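You operate a simulated robot arm through the tools that you are given. There is no shell and no other tool. Be economical: measure what you need, move in short steps, check, and stop when the job is done.

The job below is to be done with a simulated robot arm. You get a single attempt, and the scene is never put back.

Task
Take the dish with the blue sponge and put it on the green seeds board.

It is judged by the outcome, as a careful person would: the job done as asked, and still so three seconds after it is handed in. It fails if anything else is knocked over, pushed out of place, dropped, spilled or broken.

Robot
A 7-joint arm with a two-finger parallel gripper, fixed in place. Base frame: the origin is at the foot of the arm, x ahead of it, y to its left, z up; the work surface is at about z = 0. Readings come in m, degrees, newtons and seconds.
With the tool pointing down near the work surface it reaches from about 0.22 to 0.58 m from the base axis. Its first joint turns from -66.0 to 66.0 degrees. Payload 2.5 kg.
The TCP is the grasp point between the finger pads, 0.023 m short of the fingertips. In the tool frame z runs along the fingers and y along their closing line. The gripper opens to 0.094 m. The fingers are 0.038 m wide and 0.01 m thick; the gripper's body (0.054 by 0.096 m) begins 0.039 m behind the TCP.
Orientation is that of the tool frame in the base frame, as a unit quaternion [x, y, z, w]. With the fingers straight down and closing along the base's y, the tool's x points along the base's -x, its y along +y and its z along -z.

Tools
- The arm moves only by the tool step_arm. Its argument "rows" is a list of rows, each a list of 6 numbers: the shift along the base's x, y, z in cm, then the turn, a rotation vector about the base's x, y, z in degrees. In form: [[tx, ty, tz, ax, ay, az], ...]. A call has 1 to 20 rows; each row is the pose to reach, as a shift and turn from the pose commanded when the call began. "fingers" is the finger opening in cm, from 0 to 9.4, set as the call begins (left out, the last holds). Rows are played at 5 a second. More than 0.05 m and 8.6 degrees between two rows, or a gripper value outside its range, and nothing of the call is played. A pose out of reach is approached as far as the arm can. The call stops where the force on the tool passes 40 N (or 10 N more than at its start, if that is more) or the arm is blocked; 0.2 s more then pass. The fingers move at their own pace (about 0.108 m/s each) and stop on an object; they squeeze with about 28 N. The grip force told is the motor's: it shows also when the fingers shut on nothing. Time passes only in rows, and 0.2 s behind the last, so rows that repeat a pose let the fingers close. It gives the time, the measured TCP pose, the force on the tool (base axes), the opening and the grip force at its end, in the units of the frame above (readings bear some noise), and new pictures: "show" is both (left out), scene, wrist or none.
- Cameras (640 x 400 px; columns grow to the right, rows downward): "scene" is fixed at [0.1189, -0.3884, 0.5688]; the picture's right is [0.86, -0.51, 0.00], its down [-0.24, -0.40, -0.88] and it looks along [0.45, 0.76, -0.47] (base axes); focal length 314 px, centre (320, 200). "wrist" rides on the gripper at [-0.039, 0, -0.044] in the tool frame; the picture's right is [0.00, -1.00, 0.00], its down [0.97, 0.00, -0.24] and it looks along [0.24, 0.00, 0.97] (tool axes); focal length 218 px, centre (320, 200). There is no depth. A picture from a camera that has moved, and an enlarged one, comes with that camera's place and axes in the base frame and with its lens. The place of the scene camera against the robot may be out by one fixed shift of up to 0.025 m in any direction.
- close_up(camera, box): a new picture of the part [left, top, right, bottom] of that camera's present view, enlarged. It takes no simulated time.
- sign_off(): hands the job in; it is judged then, once.

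Work in short steps. Places have to be worked out from the pictures, the camera data and where the tool is seen: move nearer, look again, correct. Check each grasp and each placing, and mend what went wrong. You have 90 turns and 170 pictures in all, those below and enlarged ones among them. Open the gripper and draw the arm clear of the work before you hand the job in, unless the task says otherwise; then end with one line.

The tools are called by a JSON object that holds its "api" and its "payload". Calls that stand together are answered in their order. step_arm: Moves the arm, as the interface text tells. Its arguments: {"type":"object","properties":{"rows":{"type":"array"},"fingers":{"type":"number"},"show":{"type":"string","enum":["both","scene","wrist","none"]}},"required":["rows"]} The other tools are called the same way: close_up (camera, box) takes an enlarged picture of a part of a camera's view; sign_off () hands the job in.

At the start:

```text
time_s: 0.0
tcp_pos: [0.4023, 0.0873, 0.2502]
orientation: [0.001, 1.0, 0.001, 0.0]
wrist_force: [-0.7, 0.8, 0.4]
width: 0.0938
gripper_force: 0.0
```

scene: 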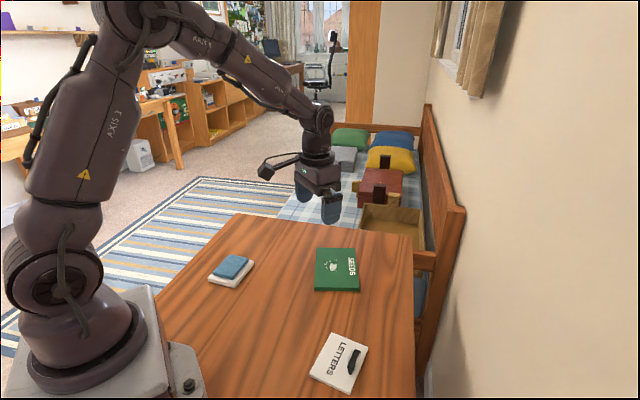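
wrist: 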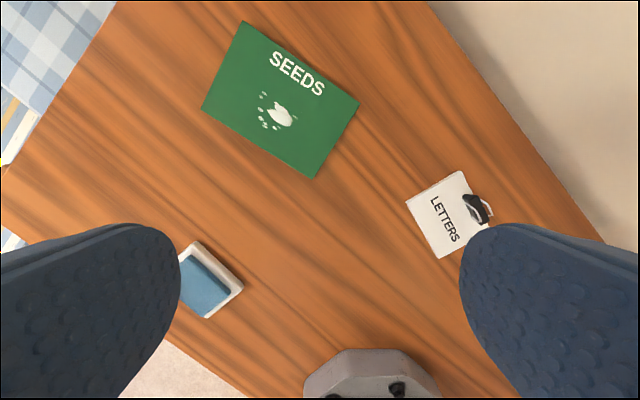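

The dish with the sponge looks to be near (0.26, 0.24) and the seeds board near (0.50, 0.14). I'll take close-ups to see their shapes.

{"api": "close_up", "payload": {"camera": "scene", "box": [190, 240, 270, 300]}}

{"api": "close_up", "payload": {"camera": "scene", "box": [290, 230, 390, 300]}}

{"api": "step_arm", "payload": {"rows": [[-4, 3, 0, 0, 0, 0], [-8, 6, 0, 0, 0, 0], [-12, 9, 0, 0, 0, 0], [-14, 12, 0, 0, 0, 0], [-14, 14, 0, 0, 0, 0], [-14, 14, 0, 0, 0, 0]], "show": "both"}}

```text
6.67 times, centred on (230, 270) of scene
camera zoom: at [0.1189, -0.3884, 0.5688], right [0.86, -0.51, 0.0], down [-0.24, -0.4, -0.88], along [0.45, 0.76, -0.47], focal length 2095 px, centre (920, -267)
```

zoom: 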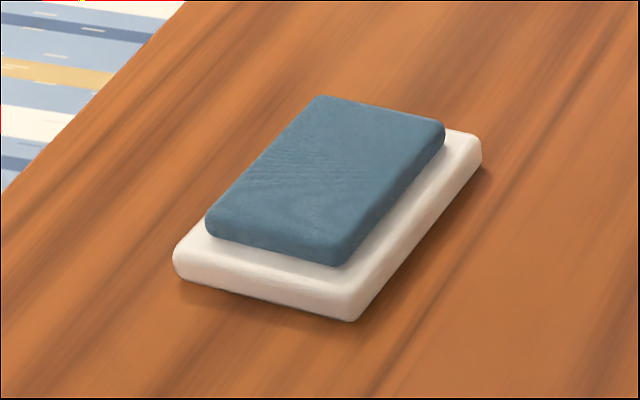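

```text
5.71 times, centred on (340, 265) of scene
camera zoom: at [0.1189, -0.3884, 0.5688], right [0.86, -0.51, 0.0], down [-0.24, -0.4, -0.88], along [0.45, 0.76, -0.47], focal length 1795 px, centre (206, -171)
```

zoom: 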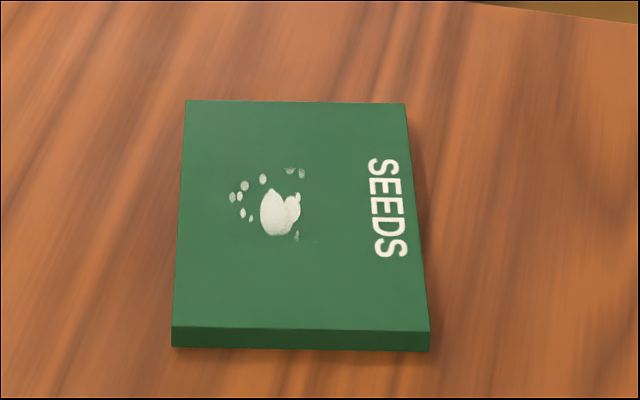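

```text
time_s: 1.4
tcp_pos: [0.2626, 0.2266, 0.2463]
orientation: [0.0, 1.0, 0.0, 0.0]
wrist_force: [-0.5, -1.1, -0.1]
width: 0.0939
gripper_force: 0.1
camera wrist: at [0.3016, 0.2269, 0.2899], right [0.0, -1.0, 0.0], down [-0.97, 0.0, 0.24], along [-0.24, 0.0, -0.97], focal length 218 px, centre (320, 200)
```

scene: 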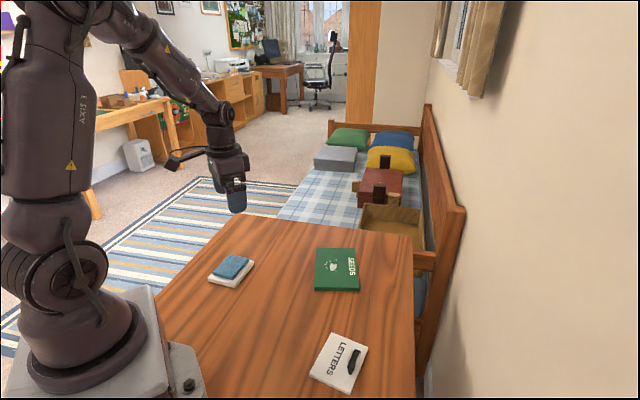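
wrist: 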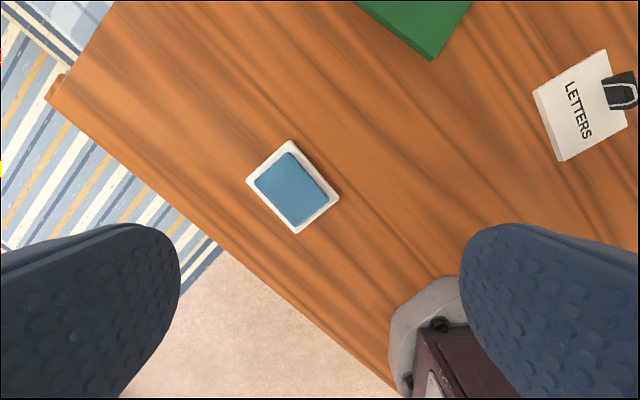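

The dish measures about 0.093 × 0.080 m, centred near (0.248, 0.261) with its long axis at about 41°. I'll move over it, turn the gripper so it closes across the short side, and come partway down to look again.

{"api": "step_arm", "payload": {"rows": [[-0.3, 0.7, -2, 0, 0, 8.3], [-0.6, 1.4, -4, 0, 0, 16.6], [-0.9, 2.1, -6, 0, 0, 24.9], [-1.2, 2.8, -8, 0, 0, 33.2], [-1.4, 3.4, -10, 0, 0, 41.5], [-1.4, 3.4, -10, 0, 0, 41.5]], "fingers": 9.4}}

```text
time_s: 2.8
tcp_pos: [0.2499, 0.2597, 0.1498]
orientation: [-0.357, 0.934, 0.0, 0.0]
wrist_force: [0.4, -0.7, 0.0]
width: 0.0942
gripper_force: 0.1
camera wrist: at [0.2784, 0.2858, 0.1935], right [0.67, -0.75, 0.0], down [-0.73, -0.65, 0.24], along [-0.18, -0.16, -0.97], focal length 218 px, centre (320, 200)
```

scene: 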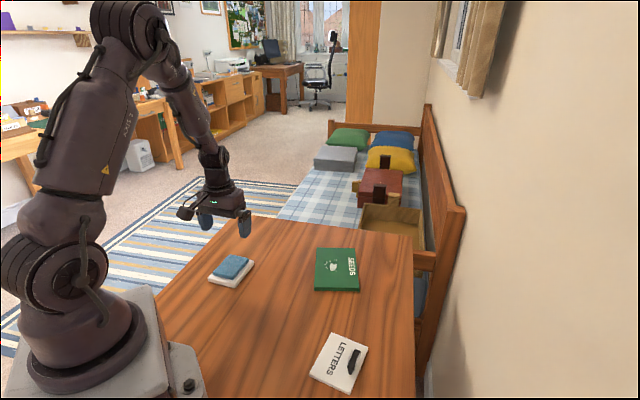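
wrist: 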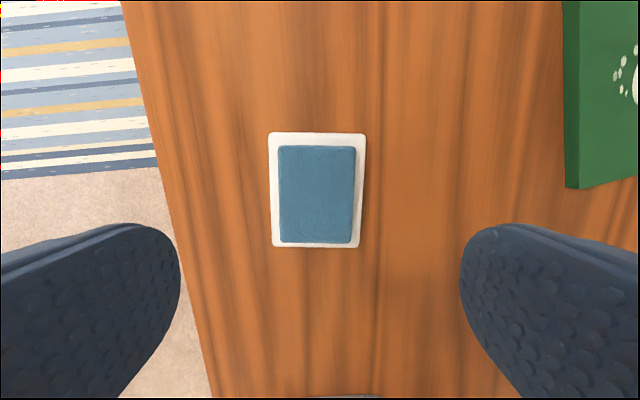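

The dish is square with the gripper and about 3 mm off toward the left finger. I'll make that small correction and go down to just above it, then check clearance.

{"api": "step_arm", "payload": {"rows": [[-0.1, 0.3, -3, 0, 0, 0], [-0.1, 0.3, -6, 0, 0, 0], [-0.1, 0.3, -8, 0, 0, 0], [-0.1, 0.3, -8.5, 0, 0, 0], [-0.1, 0.3, -8.5, 0, 0, 0]]}}

{"api": "close_up", "payload": {"camera": "scene", "box": [180, 200, 280, 300]}}

```text
time_s: 4.0
tcp_pos: [0.2479, 0.2623, 0.0639]
orientation: [-0.354, 0.935, 0.0, 0.0]
wrist_force: [-0.2, 0.7, -0.8]
width: 0.0939
gripper_force: 0.1
camera wrist: at [0.2767, 0.2889, 0.1079], right [0.66, -0.75, 0.0], down [-0.73, -0.64, 0.24], along [-0.18, -0.16, -0.97], focal length 218 px, centre (320, 200)
```

scene: 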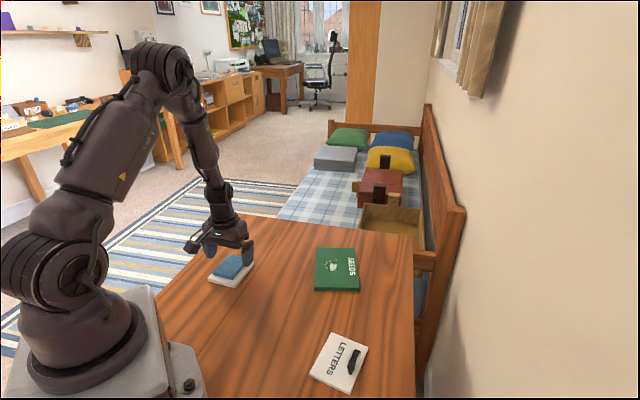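
wrist: 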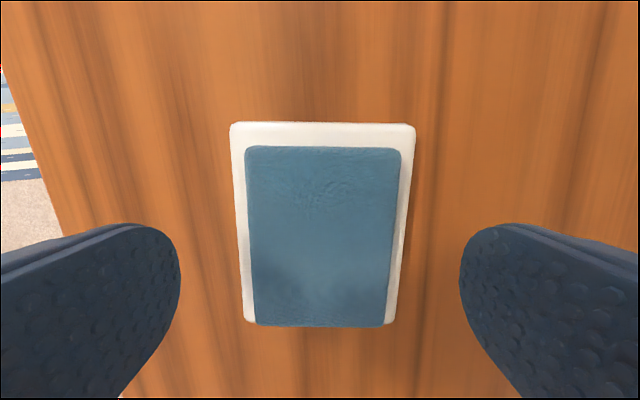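

```text
4.00 times, centred on (230, 250) of scene
camera zoom: at [0.1189, -0.3884, 0.5688], right [0.86, -0.51, 0.0], down [-0.24, -0.4, -0.88], along [0.45, 0.76, -0.47], focal length 1257 px, centre (680, 0)
```

zoom: 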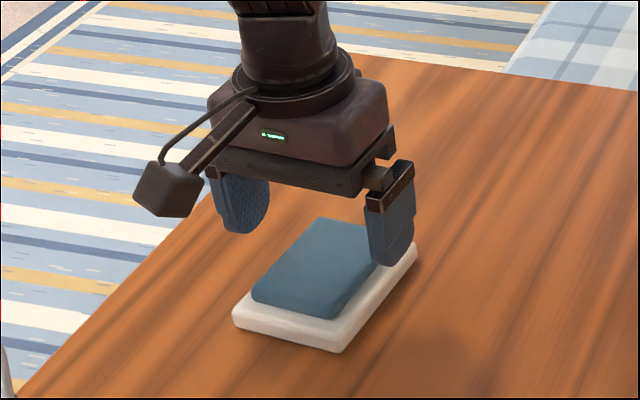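

The dish is centred between the fingers within about 1–2 mm, with clearance on both sides. I'll go down until the fingertips are about 3 mm above the table.

{"api": "step_arm", "payload": {"rows": [[-0.1, -0.1, -1, 0, 0, 0], [-0.1, -0.1, -2, 0, 0, 0], [-0.1, -0.1, -3, 0, 0, 0], [-0.1, -0.1, -3.6, 0, 0, 0], [-0.1, -0.1, -3.8, 0, 0, 0], [-0.1, -0.1, -3.8, 0, 0, 0]]}}

{"api": "close_up", "payload": {"camera": "scene", "box": [180, 200, 280, 300]}}

```text
time_s: 5.4
tcp_pos: [0.2476, 0.2624, 0.0262]
orientation: [-0.356, 0.935, -0.001, 0.0]
wrist_force: [-0.1, 0.6, -0.4]
width: 0.0937
gripper_force: 0.1
camera wrist: at [0.2759, 0.2882, 0.0697], right [0.66, -0.75, 0.0], down [-0.73, -0.64, 0.24], along [-0.18, -0.16, -0.97], focal length 218 px, centre (320, 200)
```

scene: 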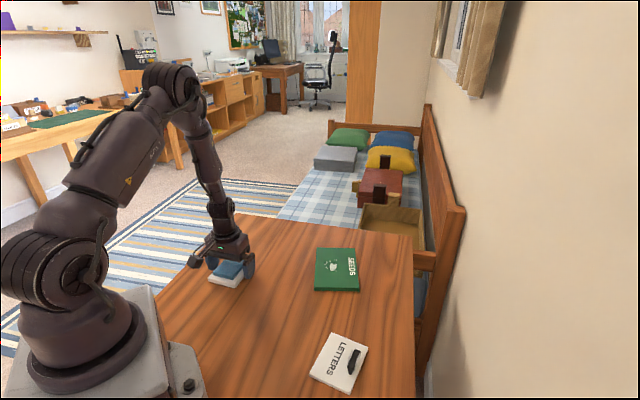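
wrist: 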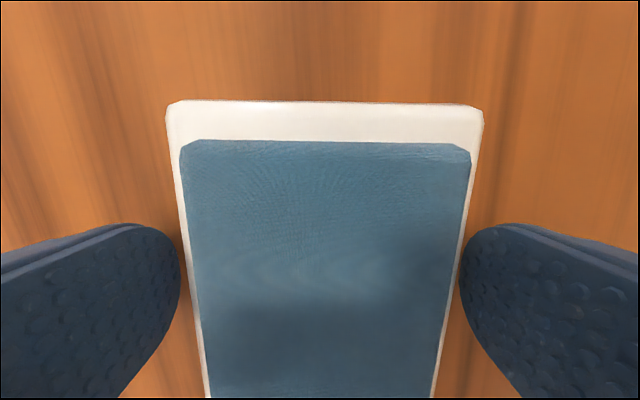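

```text
4.00 times, centred on (230, 250) of scene
camera zoom: at [0.1189, -0.3884, 0.5688], right [0.86, -0.51, 0.0], down [-0.24, -0.4, -0.88], along [0.45, 0.76, -0.47], focal length 1257 px, centre (680, 0)
```

zoom: 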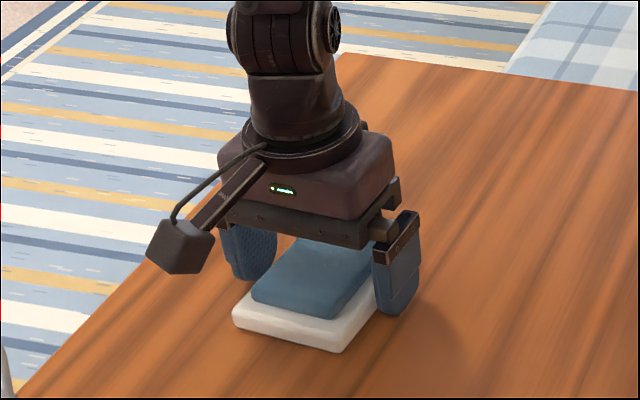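

The fingers straddle the dish at mid-length with the tips low. Now I'll close on the dish rim.

{"api": "step_arm", "payload": {"rows": [[0, 0, 0, 0, 0, 0], [0, 0, 0, 0, 0, 0], [0, 0, 0, 0, 0, 0], [0, 0, 0, 0, 0, 0]], "fingers": 6.5, "show": "wrist"}}

```text
time_s: 6.4
tcp_pos: [0.2468, 0.2614, 0.0268]
orientation: [-0.354, 0.935, 0.0, 0.0]
wrist_force: [-0.5, -0.6, -1.1]
width: 0.0794
gripper_force: 28.0
camera wrist: at [0.2758, 0.2881, 0.0698], right [0.66, -0.75, 0.0], down [-0.73, -0.64, 0.24], along [-0.18, -0.16, -0.97], focal length 218 px, centre (320, 200)
```

wrist: 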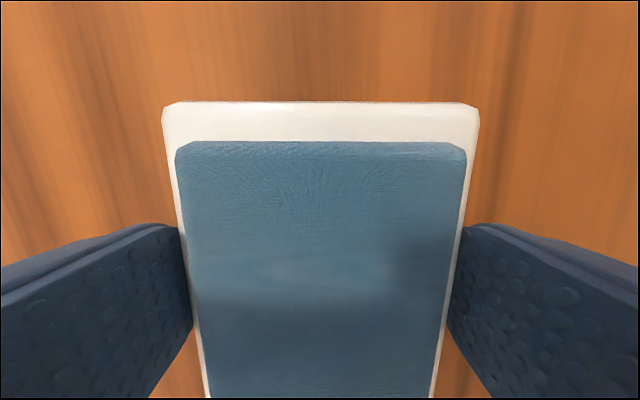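

The grip is firm at 0.079 m with 28 N, and the sponge is undisturbed. I'll lift slowly and straight up.

{"api": "step_arm", "payload": {"rows": [[0, 0, 0.4, 0, 0, 0], [0, 0, 1, 0, 0, 0], [0, 0, 2, 0, 0, 0], [0, 0, 3, 0, 0, 0], [0, 0, 4, 0, 0, 0], [0, 0, 5, 0, 0, 0], [0, 0, 6, 0, 0, 0], [0, 0, 7, 0, 0, 0], [0, 0, 8, 0, 0, 0], [0, 0, 8, 0, 0, 0]]}}

{"api": "close_up", "payload": {"camera": "scene", "box": [180, 180, 280, 280]}}

```text
time_s: 8.6
tcp_pos: [0.2474, 0.262, 0.1065]
orientation: [-0.354, 0.935, 0.0, 0.0]
wrist_force: [0.0, -0.2, -3.4]
width: 0.0796
gripper_force: 28.1
camera wrist: at [0.2751, 0.2874, 0.1487], right [0.66, -0.75, 0.0], down [-0.73, -0.64, 0.24], along [-0.18, -0.16, -0.97], focal length 218 px, centre (320, 200)
```

scene: 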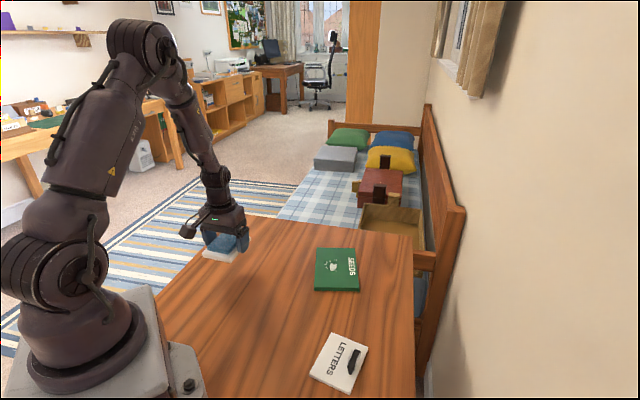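
wrist: 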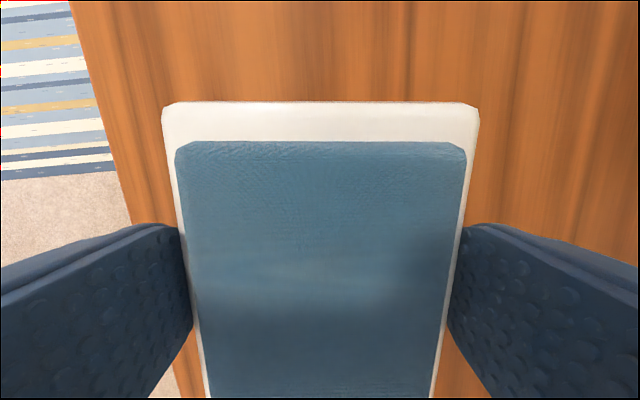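

```text
4.00 times, centred on (230, 230) of scene
camera zoom: at [0.1189, -0.3884, 0.5688], right [0.86, -0.51, 0.0], down [-0.24, -0.4, -0.88], along [0.45, 0.76, -0.47], focal length 1257 px, centre (680, 80)
```

zoom: 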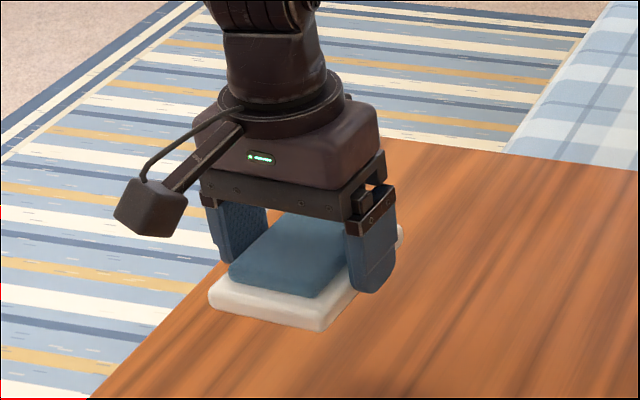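

The lift is clean and level. I'll carry the dish gently over to the board, centred near (0.489, 0.134), turning about 17° so it lines up with the board.

{"api": "step_arm", "payload": {"rows": [[0.6, -0.3, 0, 0, 0, 0.5], [1.8, -1, 0, 0, 0, 1.3], [3.6, -1.9, 0, 0, 0, 2.6], [5.5, -2.9, 0, 0, 0, 4], [7.5, -4, 0, 0, 0, 5.5], [9.5, -5, 0, 0, 0, 7], [11.5, -6.1, 0, 0, 0, 8.5], [13.5, -7.1, 0, 0, 0, 10], [15.5, -8.2, 0, 0, 0, 11.5], [17.5, -9.3, 0, 0, 0, 13], [19.5, -10.3, 0, 0, 0, 14.3], [21.3, -11.3, 0, 0, 0, 15.5], [22.7, -12, 0, 0, 0, 16.5], [23.6, -12.5, 0, 0, 0, 17.2], [24.2, -12.8, 0, 0, 0, 17.5], [24.2, -12.8, 0, 0, 0, 17.5]]}}

{"api": "close_up", "payload": {"camera": "scene", "box": [270, 200, 390, 310]}}

```text
time_s: 12.0
tcp_pos: [0.4881, 0.1337, 0.1049]
orientation: [-0.493, 0.87, 0.0, 0.0]
wrist_force: [0.3, 0.4, -1.6]
width: 0.0798
gripper_force: 28.3
camera wrist: at [0.5084, 0.1677, 0.1492], right [0.86, -0.51, 0.0], down [-0.5, -0.83, 0.24], along [-0.12, -0.21, -0.97], focal length 218 px, centre (320, 200)
```

scene: 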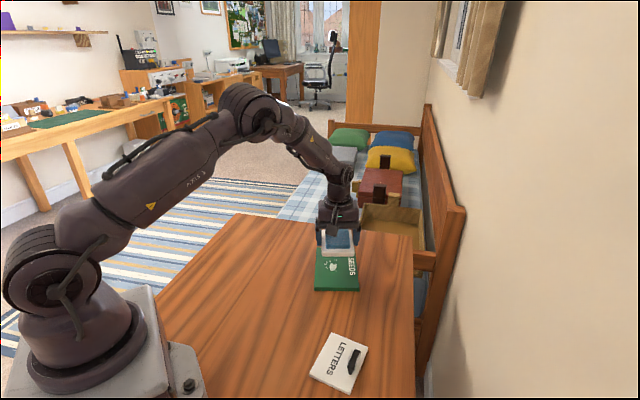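
wrist: 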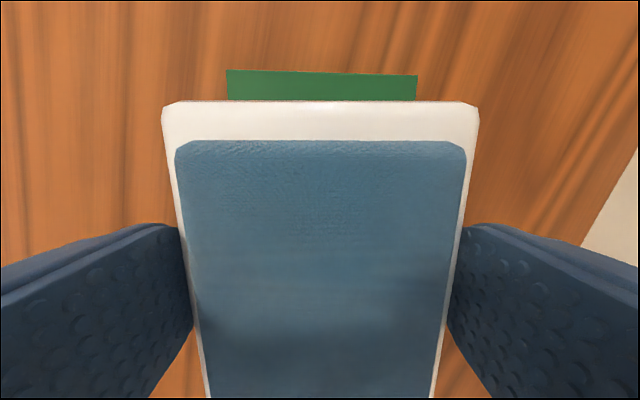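

```text
3.64 times, centred on (330, 255) of scene
camera zoom: at [0.1189, -0.3884, 0.5688], right [0.86, -0.51, 0.0], down [-0.24, -0.4, -0.88], along [0.45, 0.76, -0.47], focal length 1142 px, centre (284, 0)
```

zoom: 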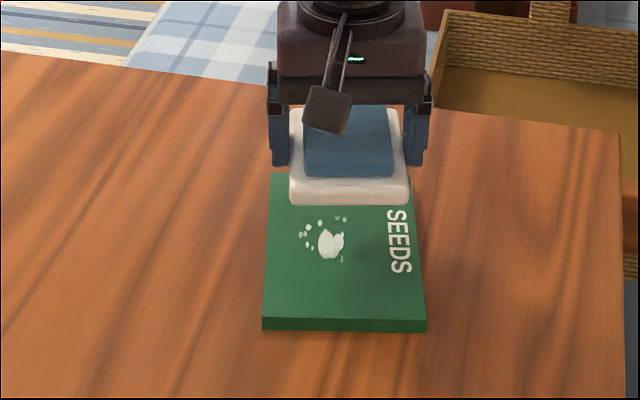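

The far edge of the board sits about 0.078 m ahead of the TCP, against half a board length of 0.077, so the dish is centred along it and within 1 mm sideways. The board top is about 0.009–0.012 m high, so contact should come at TCP z ≈ 0.036–0.038. I'll go down to 0.043.

{"api": "step_arm", "payload": {"rows": [[0, 0, -0.6, 0, 0, -0.5], [0, 0, -1.6, 0, 0, -0.5], [0, 0, -2.6, 0, 0, -0.5], [0, 0, -3.6, 0, 0, -0.5], [0, 0, -4.6, 0, 0, -0.5], [0, 0, -5.4, 0, 0, -0.5], [0, 0, -5.9, 0, 0, -0.5], [0, 0, -6.2, 0, 0, -0.5], [0, 0, -6.2, 0, 0, -0.5]]}}

{"api": "close_up", "payload": {"camera": "scene", "box": [270, 200, 390, 310]}}

```text
time_s: 14.0
tcp_pos: [0.4883, 0.1343, 0.0431]
orientation: [-0.488, 0.873, 0.0, 0.001]
wrist_force: [0.8, 0.7, -1.5]
width: 0.0793
gripper_force: 27.7
camera wrist: at [0.5082, 0.168, 0.0874], right [0.85, -0.52, 0.0], down [-0.51, -0.83, 0.24], along [-0.12, -0.2, -0.97], focal length 218 px, centre (320, 200)
```

scene: 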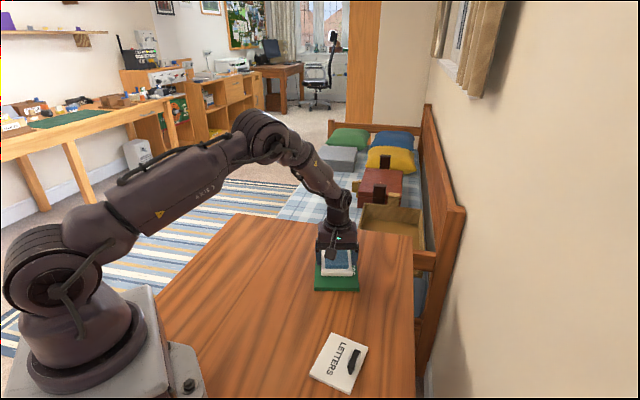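
wrist: 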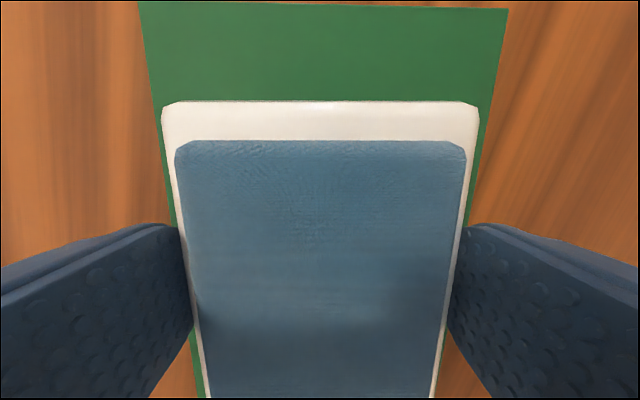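

```text
3.64 times, centred on (330, 255) of scene
camera zoom: at [0.1189, -0.3884, 0.5688], right [0.86, -0.51, 0.0], down [-0.24, -0.4, -0.88], along [0.45, 0.76, -0.47], focal length 1142 px, centre (284, 0)
```

zoom: 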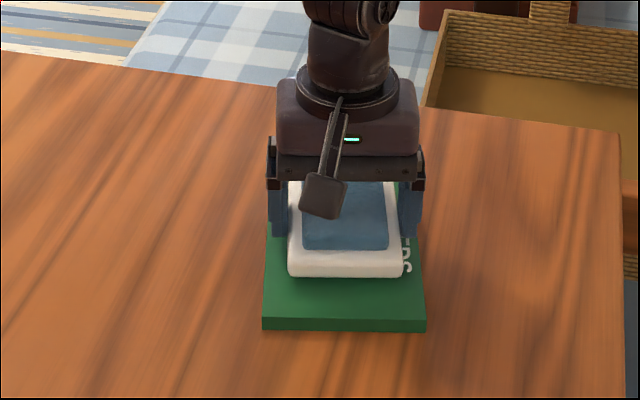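

The dish is well inside the board and close to touching it. I'll lower in millimetre steps and watch the force.

{"api": "step_arm", "payload": {"rows": [[0, 0, -0.1, 0, 0, 0], [0, 0, -0.2, 0, 0, 0], [0, 0, -0.3, 0, 0, 0], [0, 0, -0.4, 0, 0, 0], [0, 0, -0.4, 0, 0, 0]], "show": "none"}}

```text
time_s: 15.2
tcp_pos: [0.4875, 0.1338, 0.0408]
orientation: [-0.488, 0.873, 0.0, 0.0]
wrist_force: [-0.5, 0.2, -2.8]
width: 0.0795
gripper_force: 28.4
```

{"api": "step_arm", "payload": {"rows": [[0, 0, -0.1, 0, 0, 0], [0, 0, -0.2, 0, 0, 0], [0, 0, -0.2, 0, 0, 0]], "show": "none"}}

{"api": "close_up", "payload": {"camera": "scene", "box": [300, 230, 370, 300]}}

```text
time_s: 16.0
tcp_pos: [0.4893, 0.1339, 0.0381]
orientation: [-0.489, 0.872, -0.001, 0.0]
wrist_force: [-0.3, -0.1, -1.4]
width: 0.0796
gripper_force: 28.0
```

```text
5.71 times, centred on (335, 265) of scene
camera zoom: at [0.1189, -0.3884, 0.5688], right [0.86, -0.51, 0.0], down [-0.24, -0.4, -0.88], along [0.45, 0.76, -0.47], focal length 1795 px, centre (234, -171)
```

zoom: 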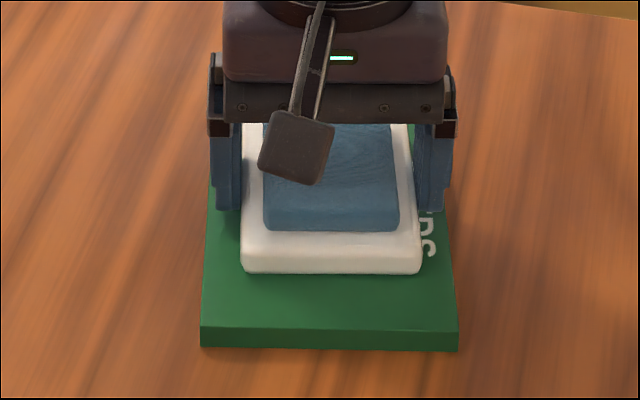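

The force still shows no contact at z ≈ 0.038. I'll continue in 1 mm steps.

{"api": "step_arm", "payload": {"rows": [[0, 0, -0.05, 0, 0, 0], [0, 0, -0.1, 0, 0, 0], [0, 0, -0.15, 0, 0, 0], [0, 0, -0.15, 0, 0, 0]], "show": "none"}}

```text
time_s: 17.0
tcp_pos: [0.4888, 0.1353, 0.0383]
orientation: [-0.489, 0.872, 0.0, 0.002]
wrist_force: [-4.3, -0.8, 19.9]
width: 0.0798
gripper_force: 27.7
```

Contact is made, about 20 N upward. I'll ease back up 1 mm to unload it, then open.

{"api": "step_arm", "payload": {"rows": [[0, 0, 0.05, 0, 0, 0], [0, 0, 0.1, 0, 0, 0], [0, 0, 0.1, 0, 0, 0]], "show": "none"}}

{"api": "step_arm", "payload": {"rows": [[0, 0, 0, 0, 0, 0], [0, 0, 0, 0, 0, 0], [0, 0, 0, 0, 0, 0]], "fingers": 9.4}}

```text
time_s: 17.8
tcp_pos: [0.4873, 0.135, 0.0363]
orientation: [-0.49, 0.871, 0.0, 0.001]
wrist_force: [2.4, 1.9, 5.5]
width: 0.0793
gripper_force: 28.3
```

```text
time_s: 18.6
tcp_pos: [0.4882, 0.1342, 0.0373]
orientation: [-0.489, 0.872, 0.0, 0.001]
wrist_force: [-0.6, -0.1, -0.5]
width: 0.094
gripper_force: 0.0
camera wrist: at [0.5081, 0.1678, 0.0809], right [0.85, -0.52, 0.0], down [-0.51, -0.83, 0.24], along [-0.13, -0.2, -0.97], focal length 218 px, centre (320, 200)
```

scene: 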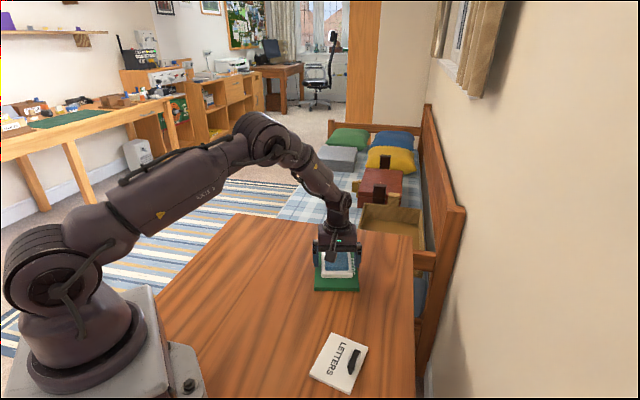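
wrist: 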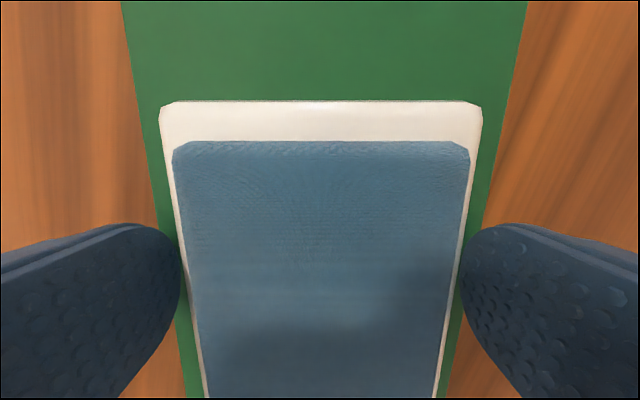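

Released cleanly, and the dish rests on the board. I'll go straight up, then back and clear.

{"api": "step_arm", "payload": {"rows": [[0, 0, 1, 0, 0, 0], [0, 0, 2, 0, 0, 0], [0, 0, 4, 0, 0, 0], [0, 0, 7, 0, 0, 0], [0, 0, 10, 0, 0, 0], [0, 0, 14, 0, 0, 0], [-3, 2, 17, 0, 0, 0], [-6, 4, 18, 0, 0, 0], [-9, 6, 18, 0, 0, 0], [-12, 8, 18, 0, 0, 0], [-12, 8, 18, 0, 0, 0]]}}

{"api": "close_up", "payload": {"camera": "scene", "box": [290, 230, 390, 300]}}

```text
time_s: 21.0
tcp_pos: [0.3697, 0.2153, 0.219]
orientation: [-0.489, 0.872, 0.001, 0.0]
wrist_force: [-0.7, -0.4, -0.2]
width: 0.094
gripper_force: 0.1
camera wrist: at [0.3887, 0.2484, 0.2623], right [0.85, -0.52, 0.0], down [-0.51, -0.83, 0.24], along [-0.13, -0.2, -0.97], focal length 218 px, centre (320, 200)
```

scene: 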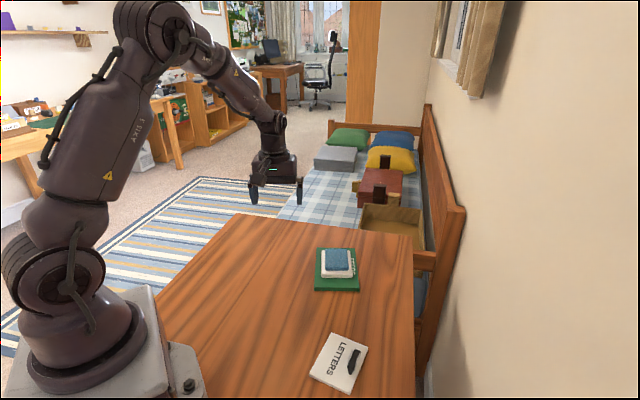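
wrist: 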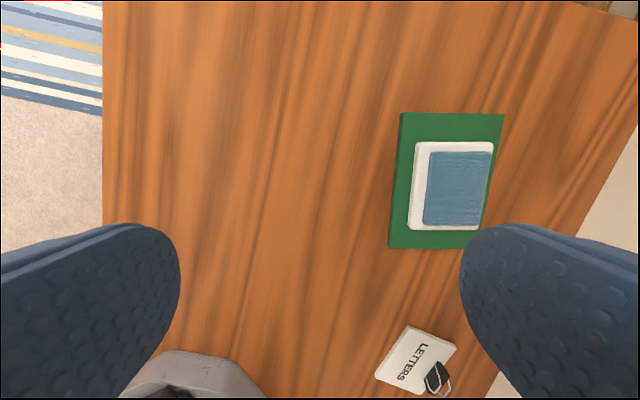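

```text
5.71 times, centred on (340, 265) of scene
camera zoom: at [0.1189, -0.3884, 0.5688], right [0.86, -0.51, 0.0], down [-0.24, -0.4, -0.88], along [0.45, 0.76, -0.47], focal length 1795 px, centre (206, -171)
```

zoom: 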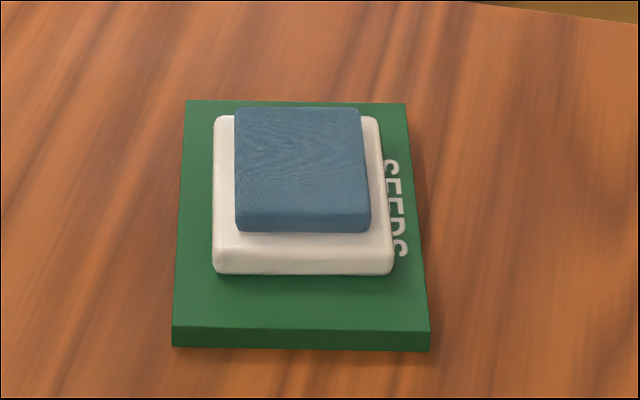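

The dish and its sponge sit flat and fully on the board. The board has not moved, and the arm is clear with the gripper open.

{"api": "sign_off", "payload": {}}

```text
The job is handed in.
```

The dish with the blue sponge is on the green seeds board, sponge still in place, and nothing else was moved.
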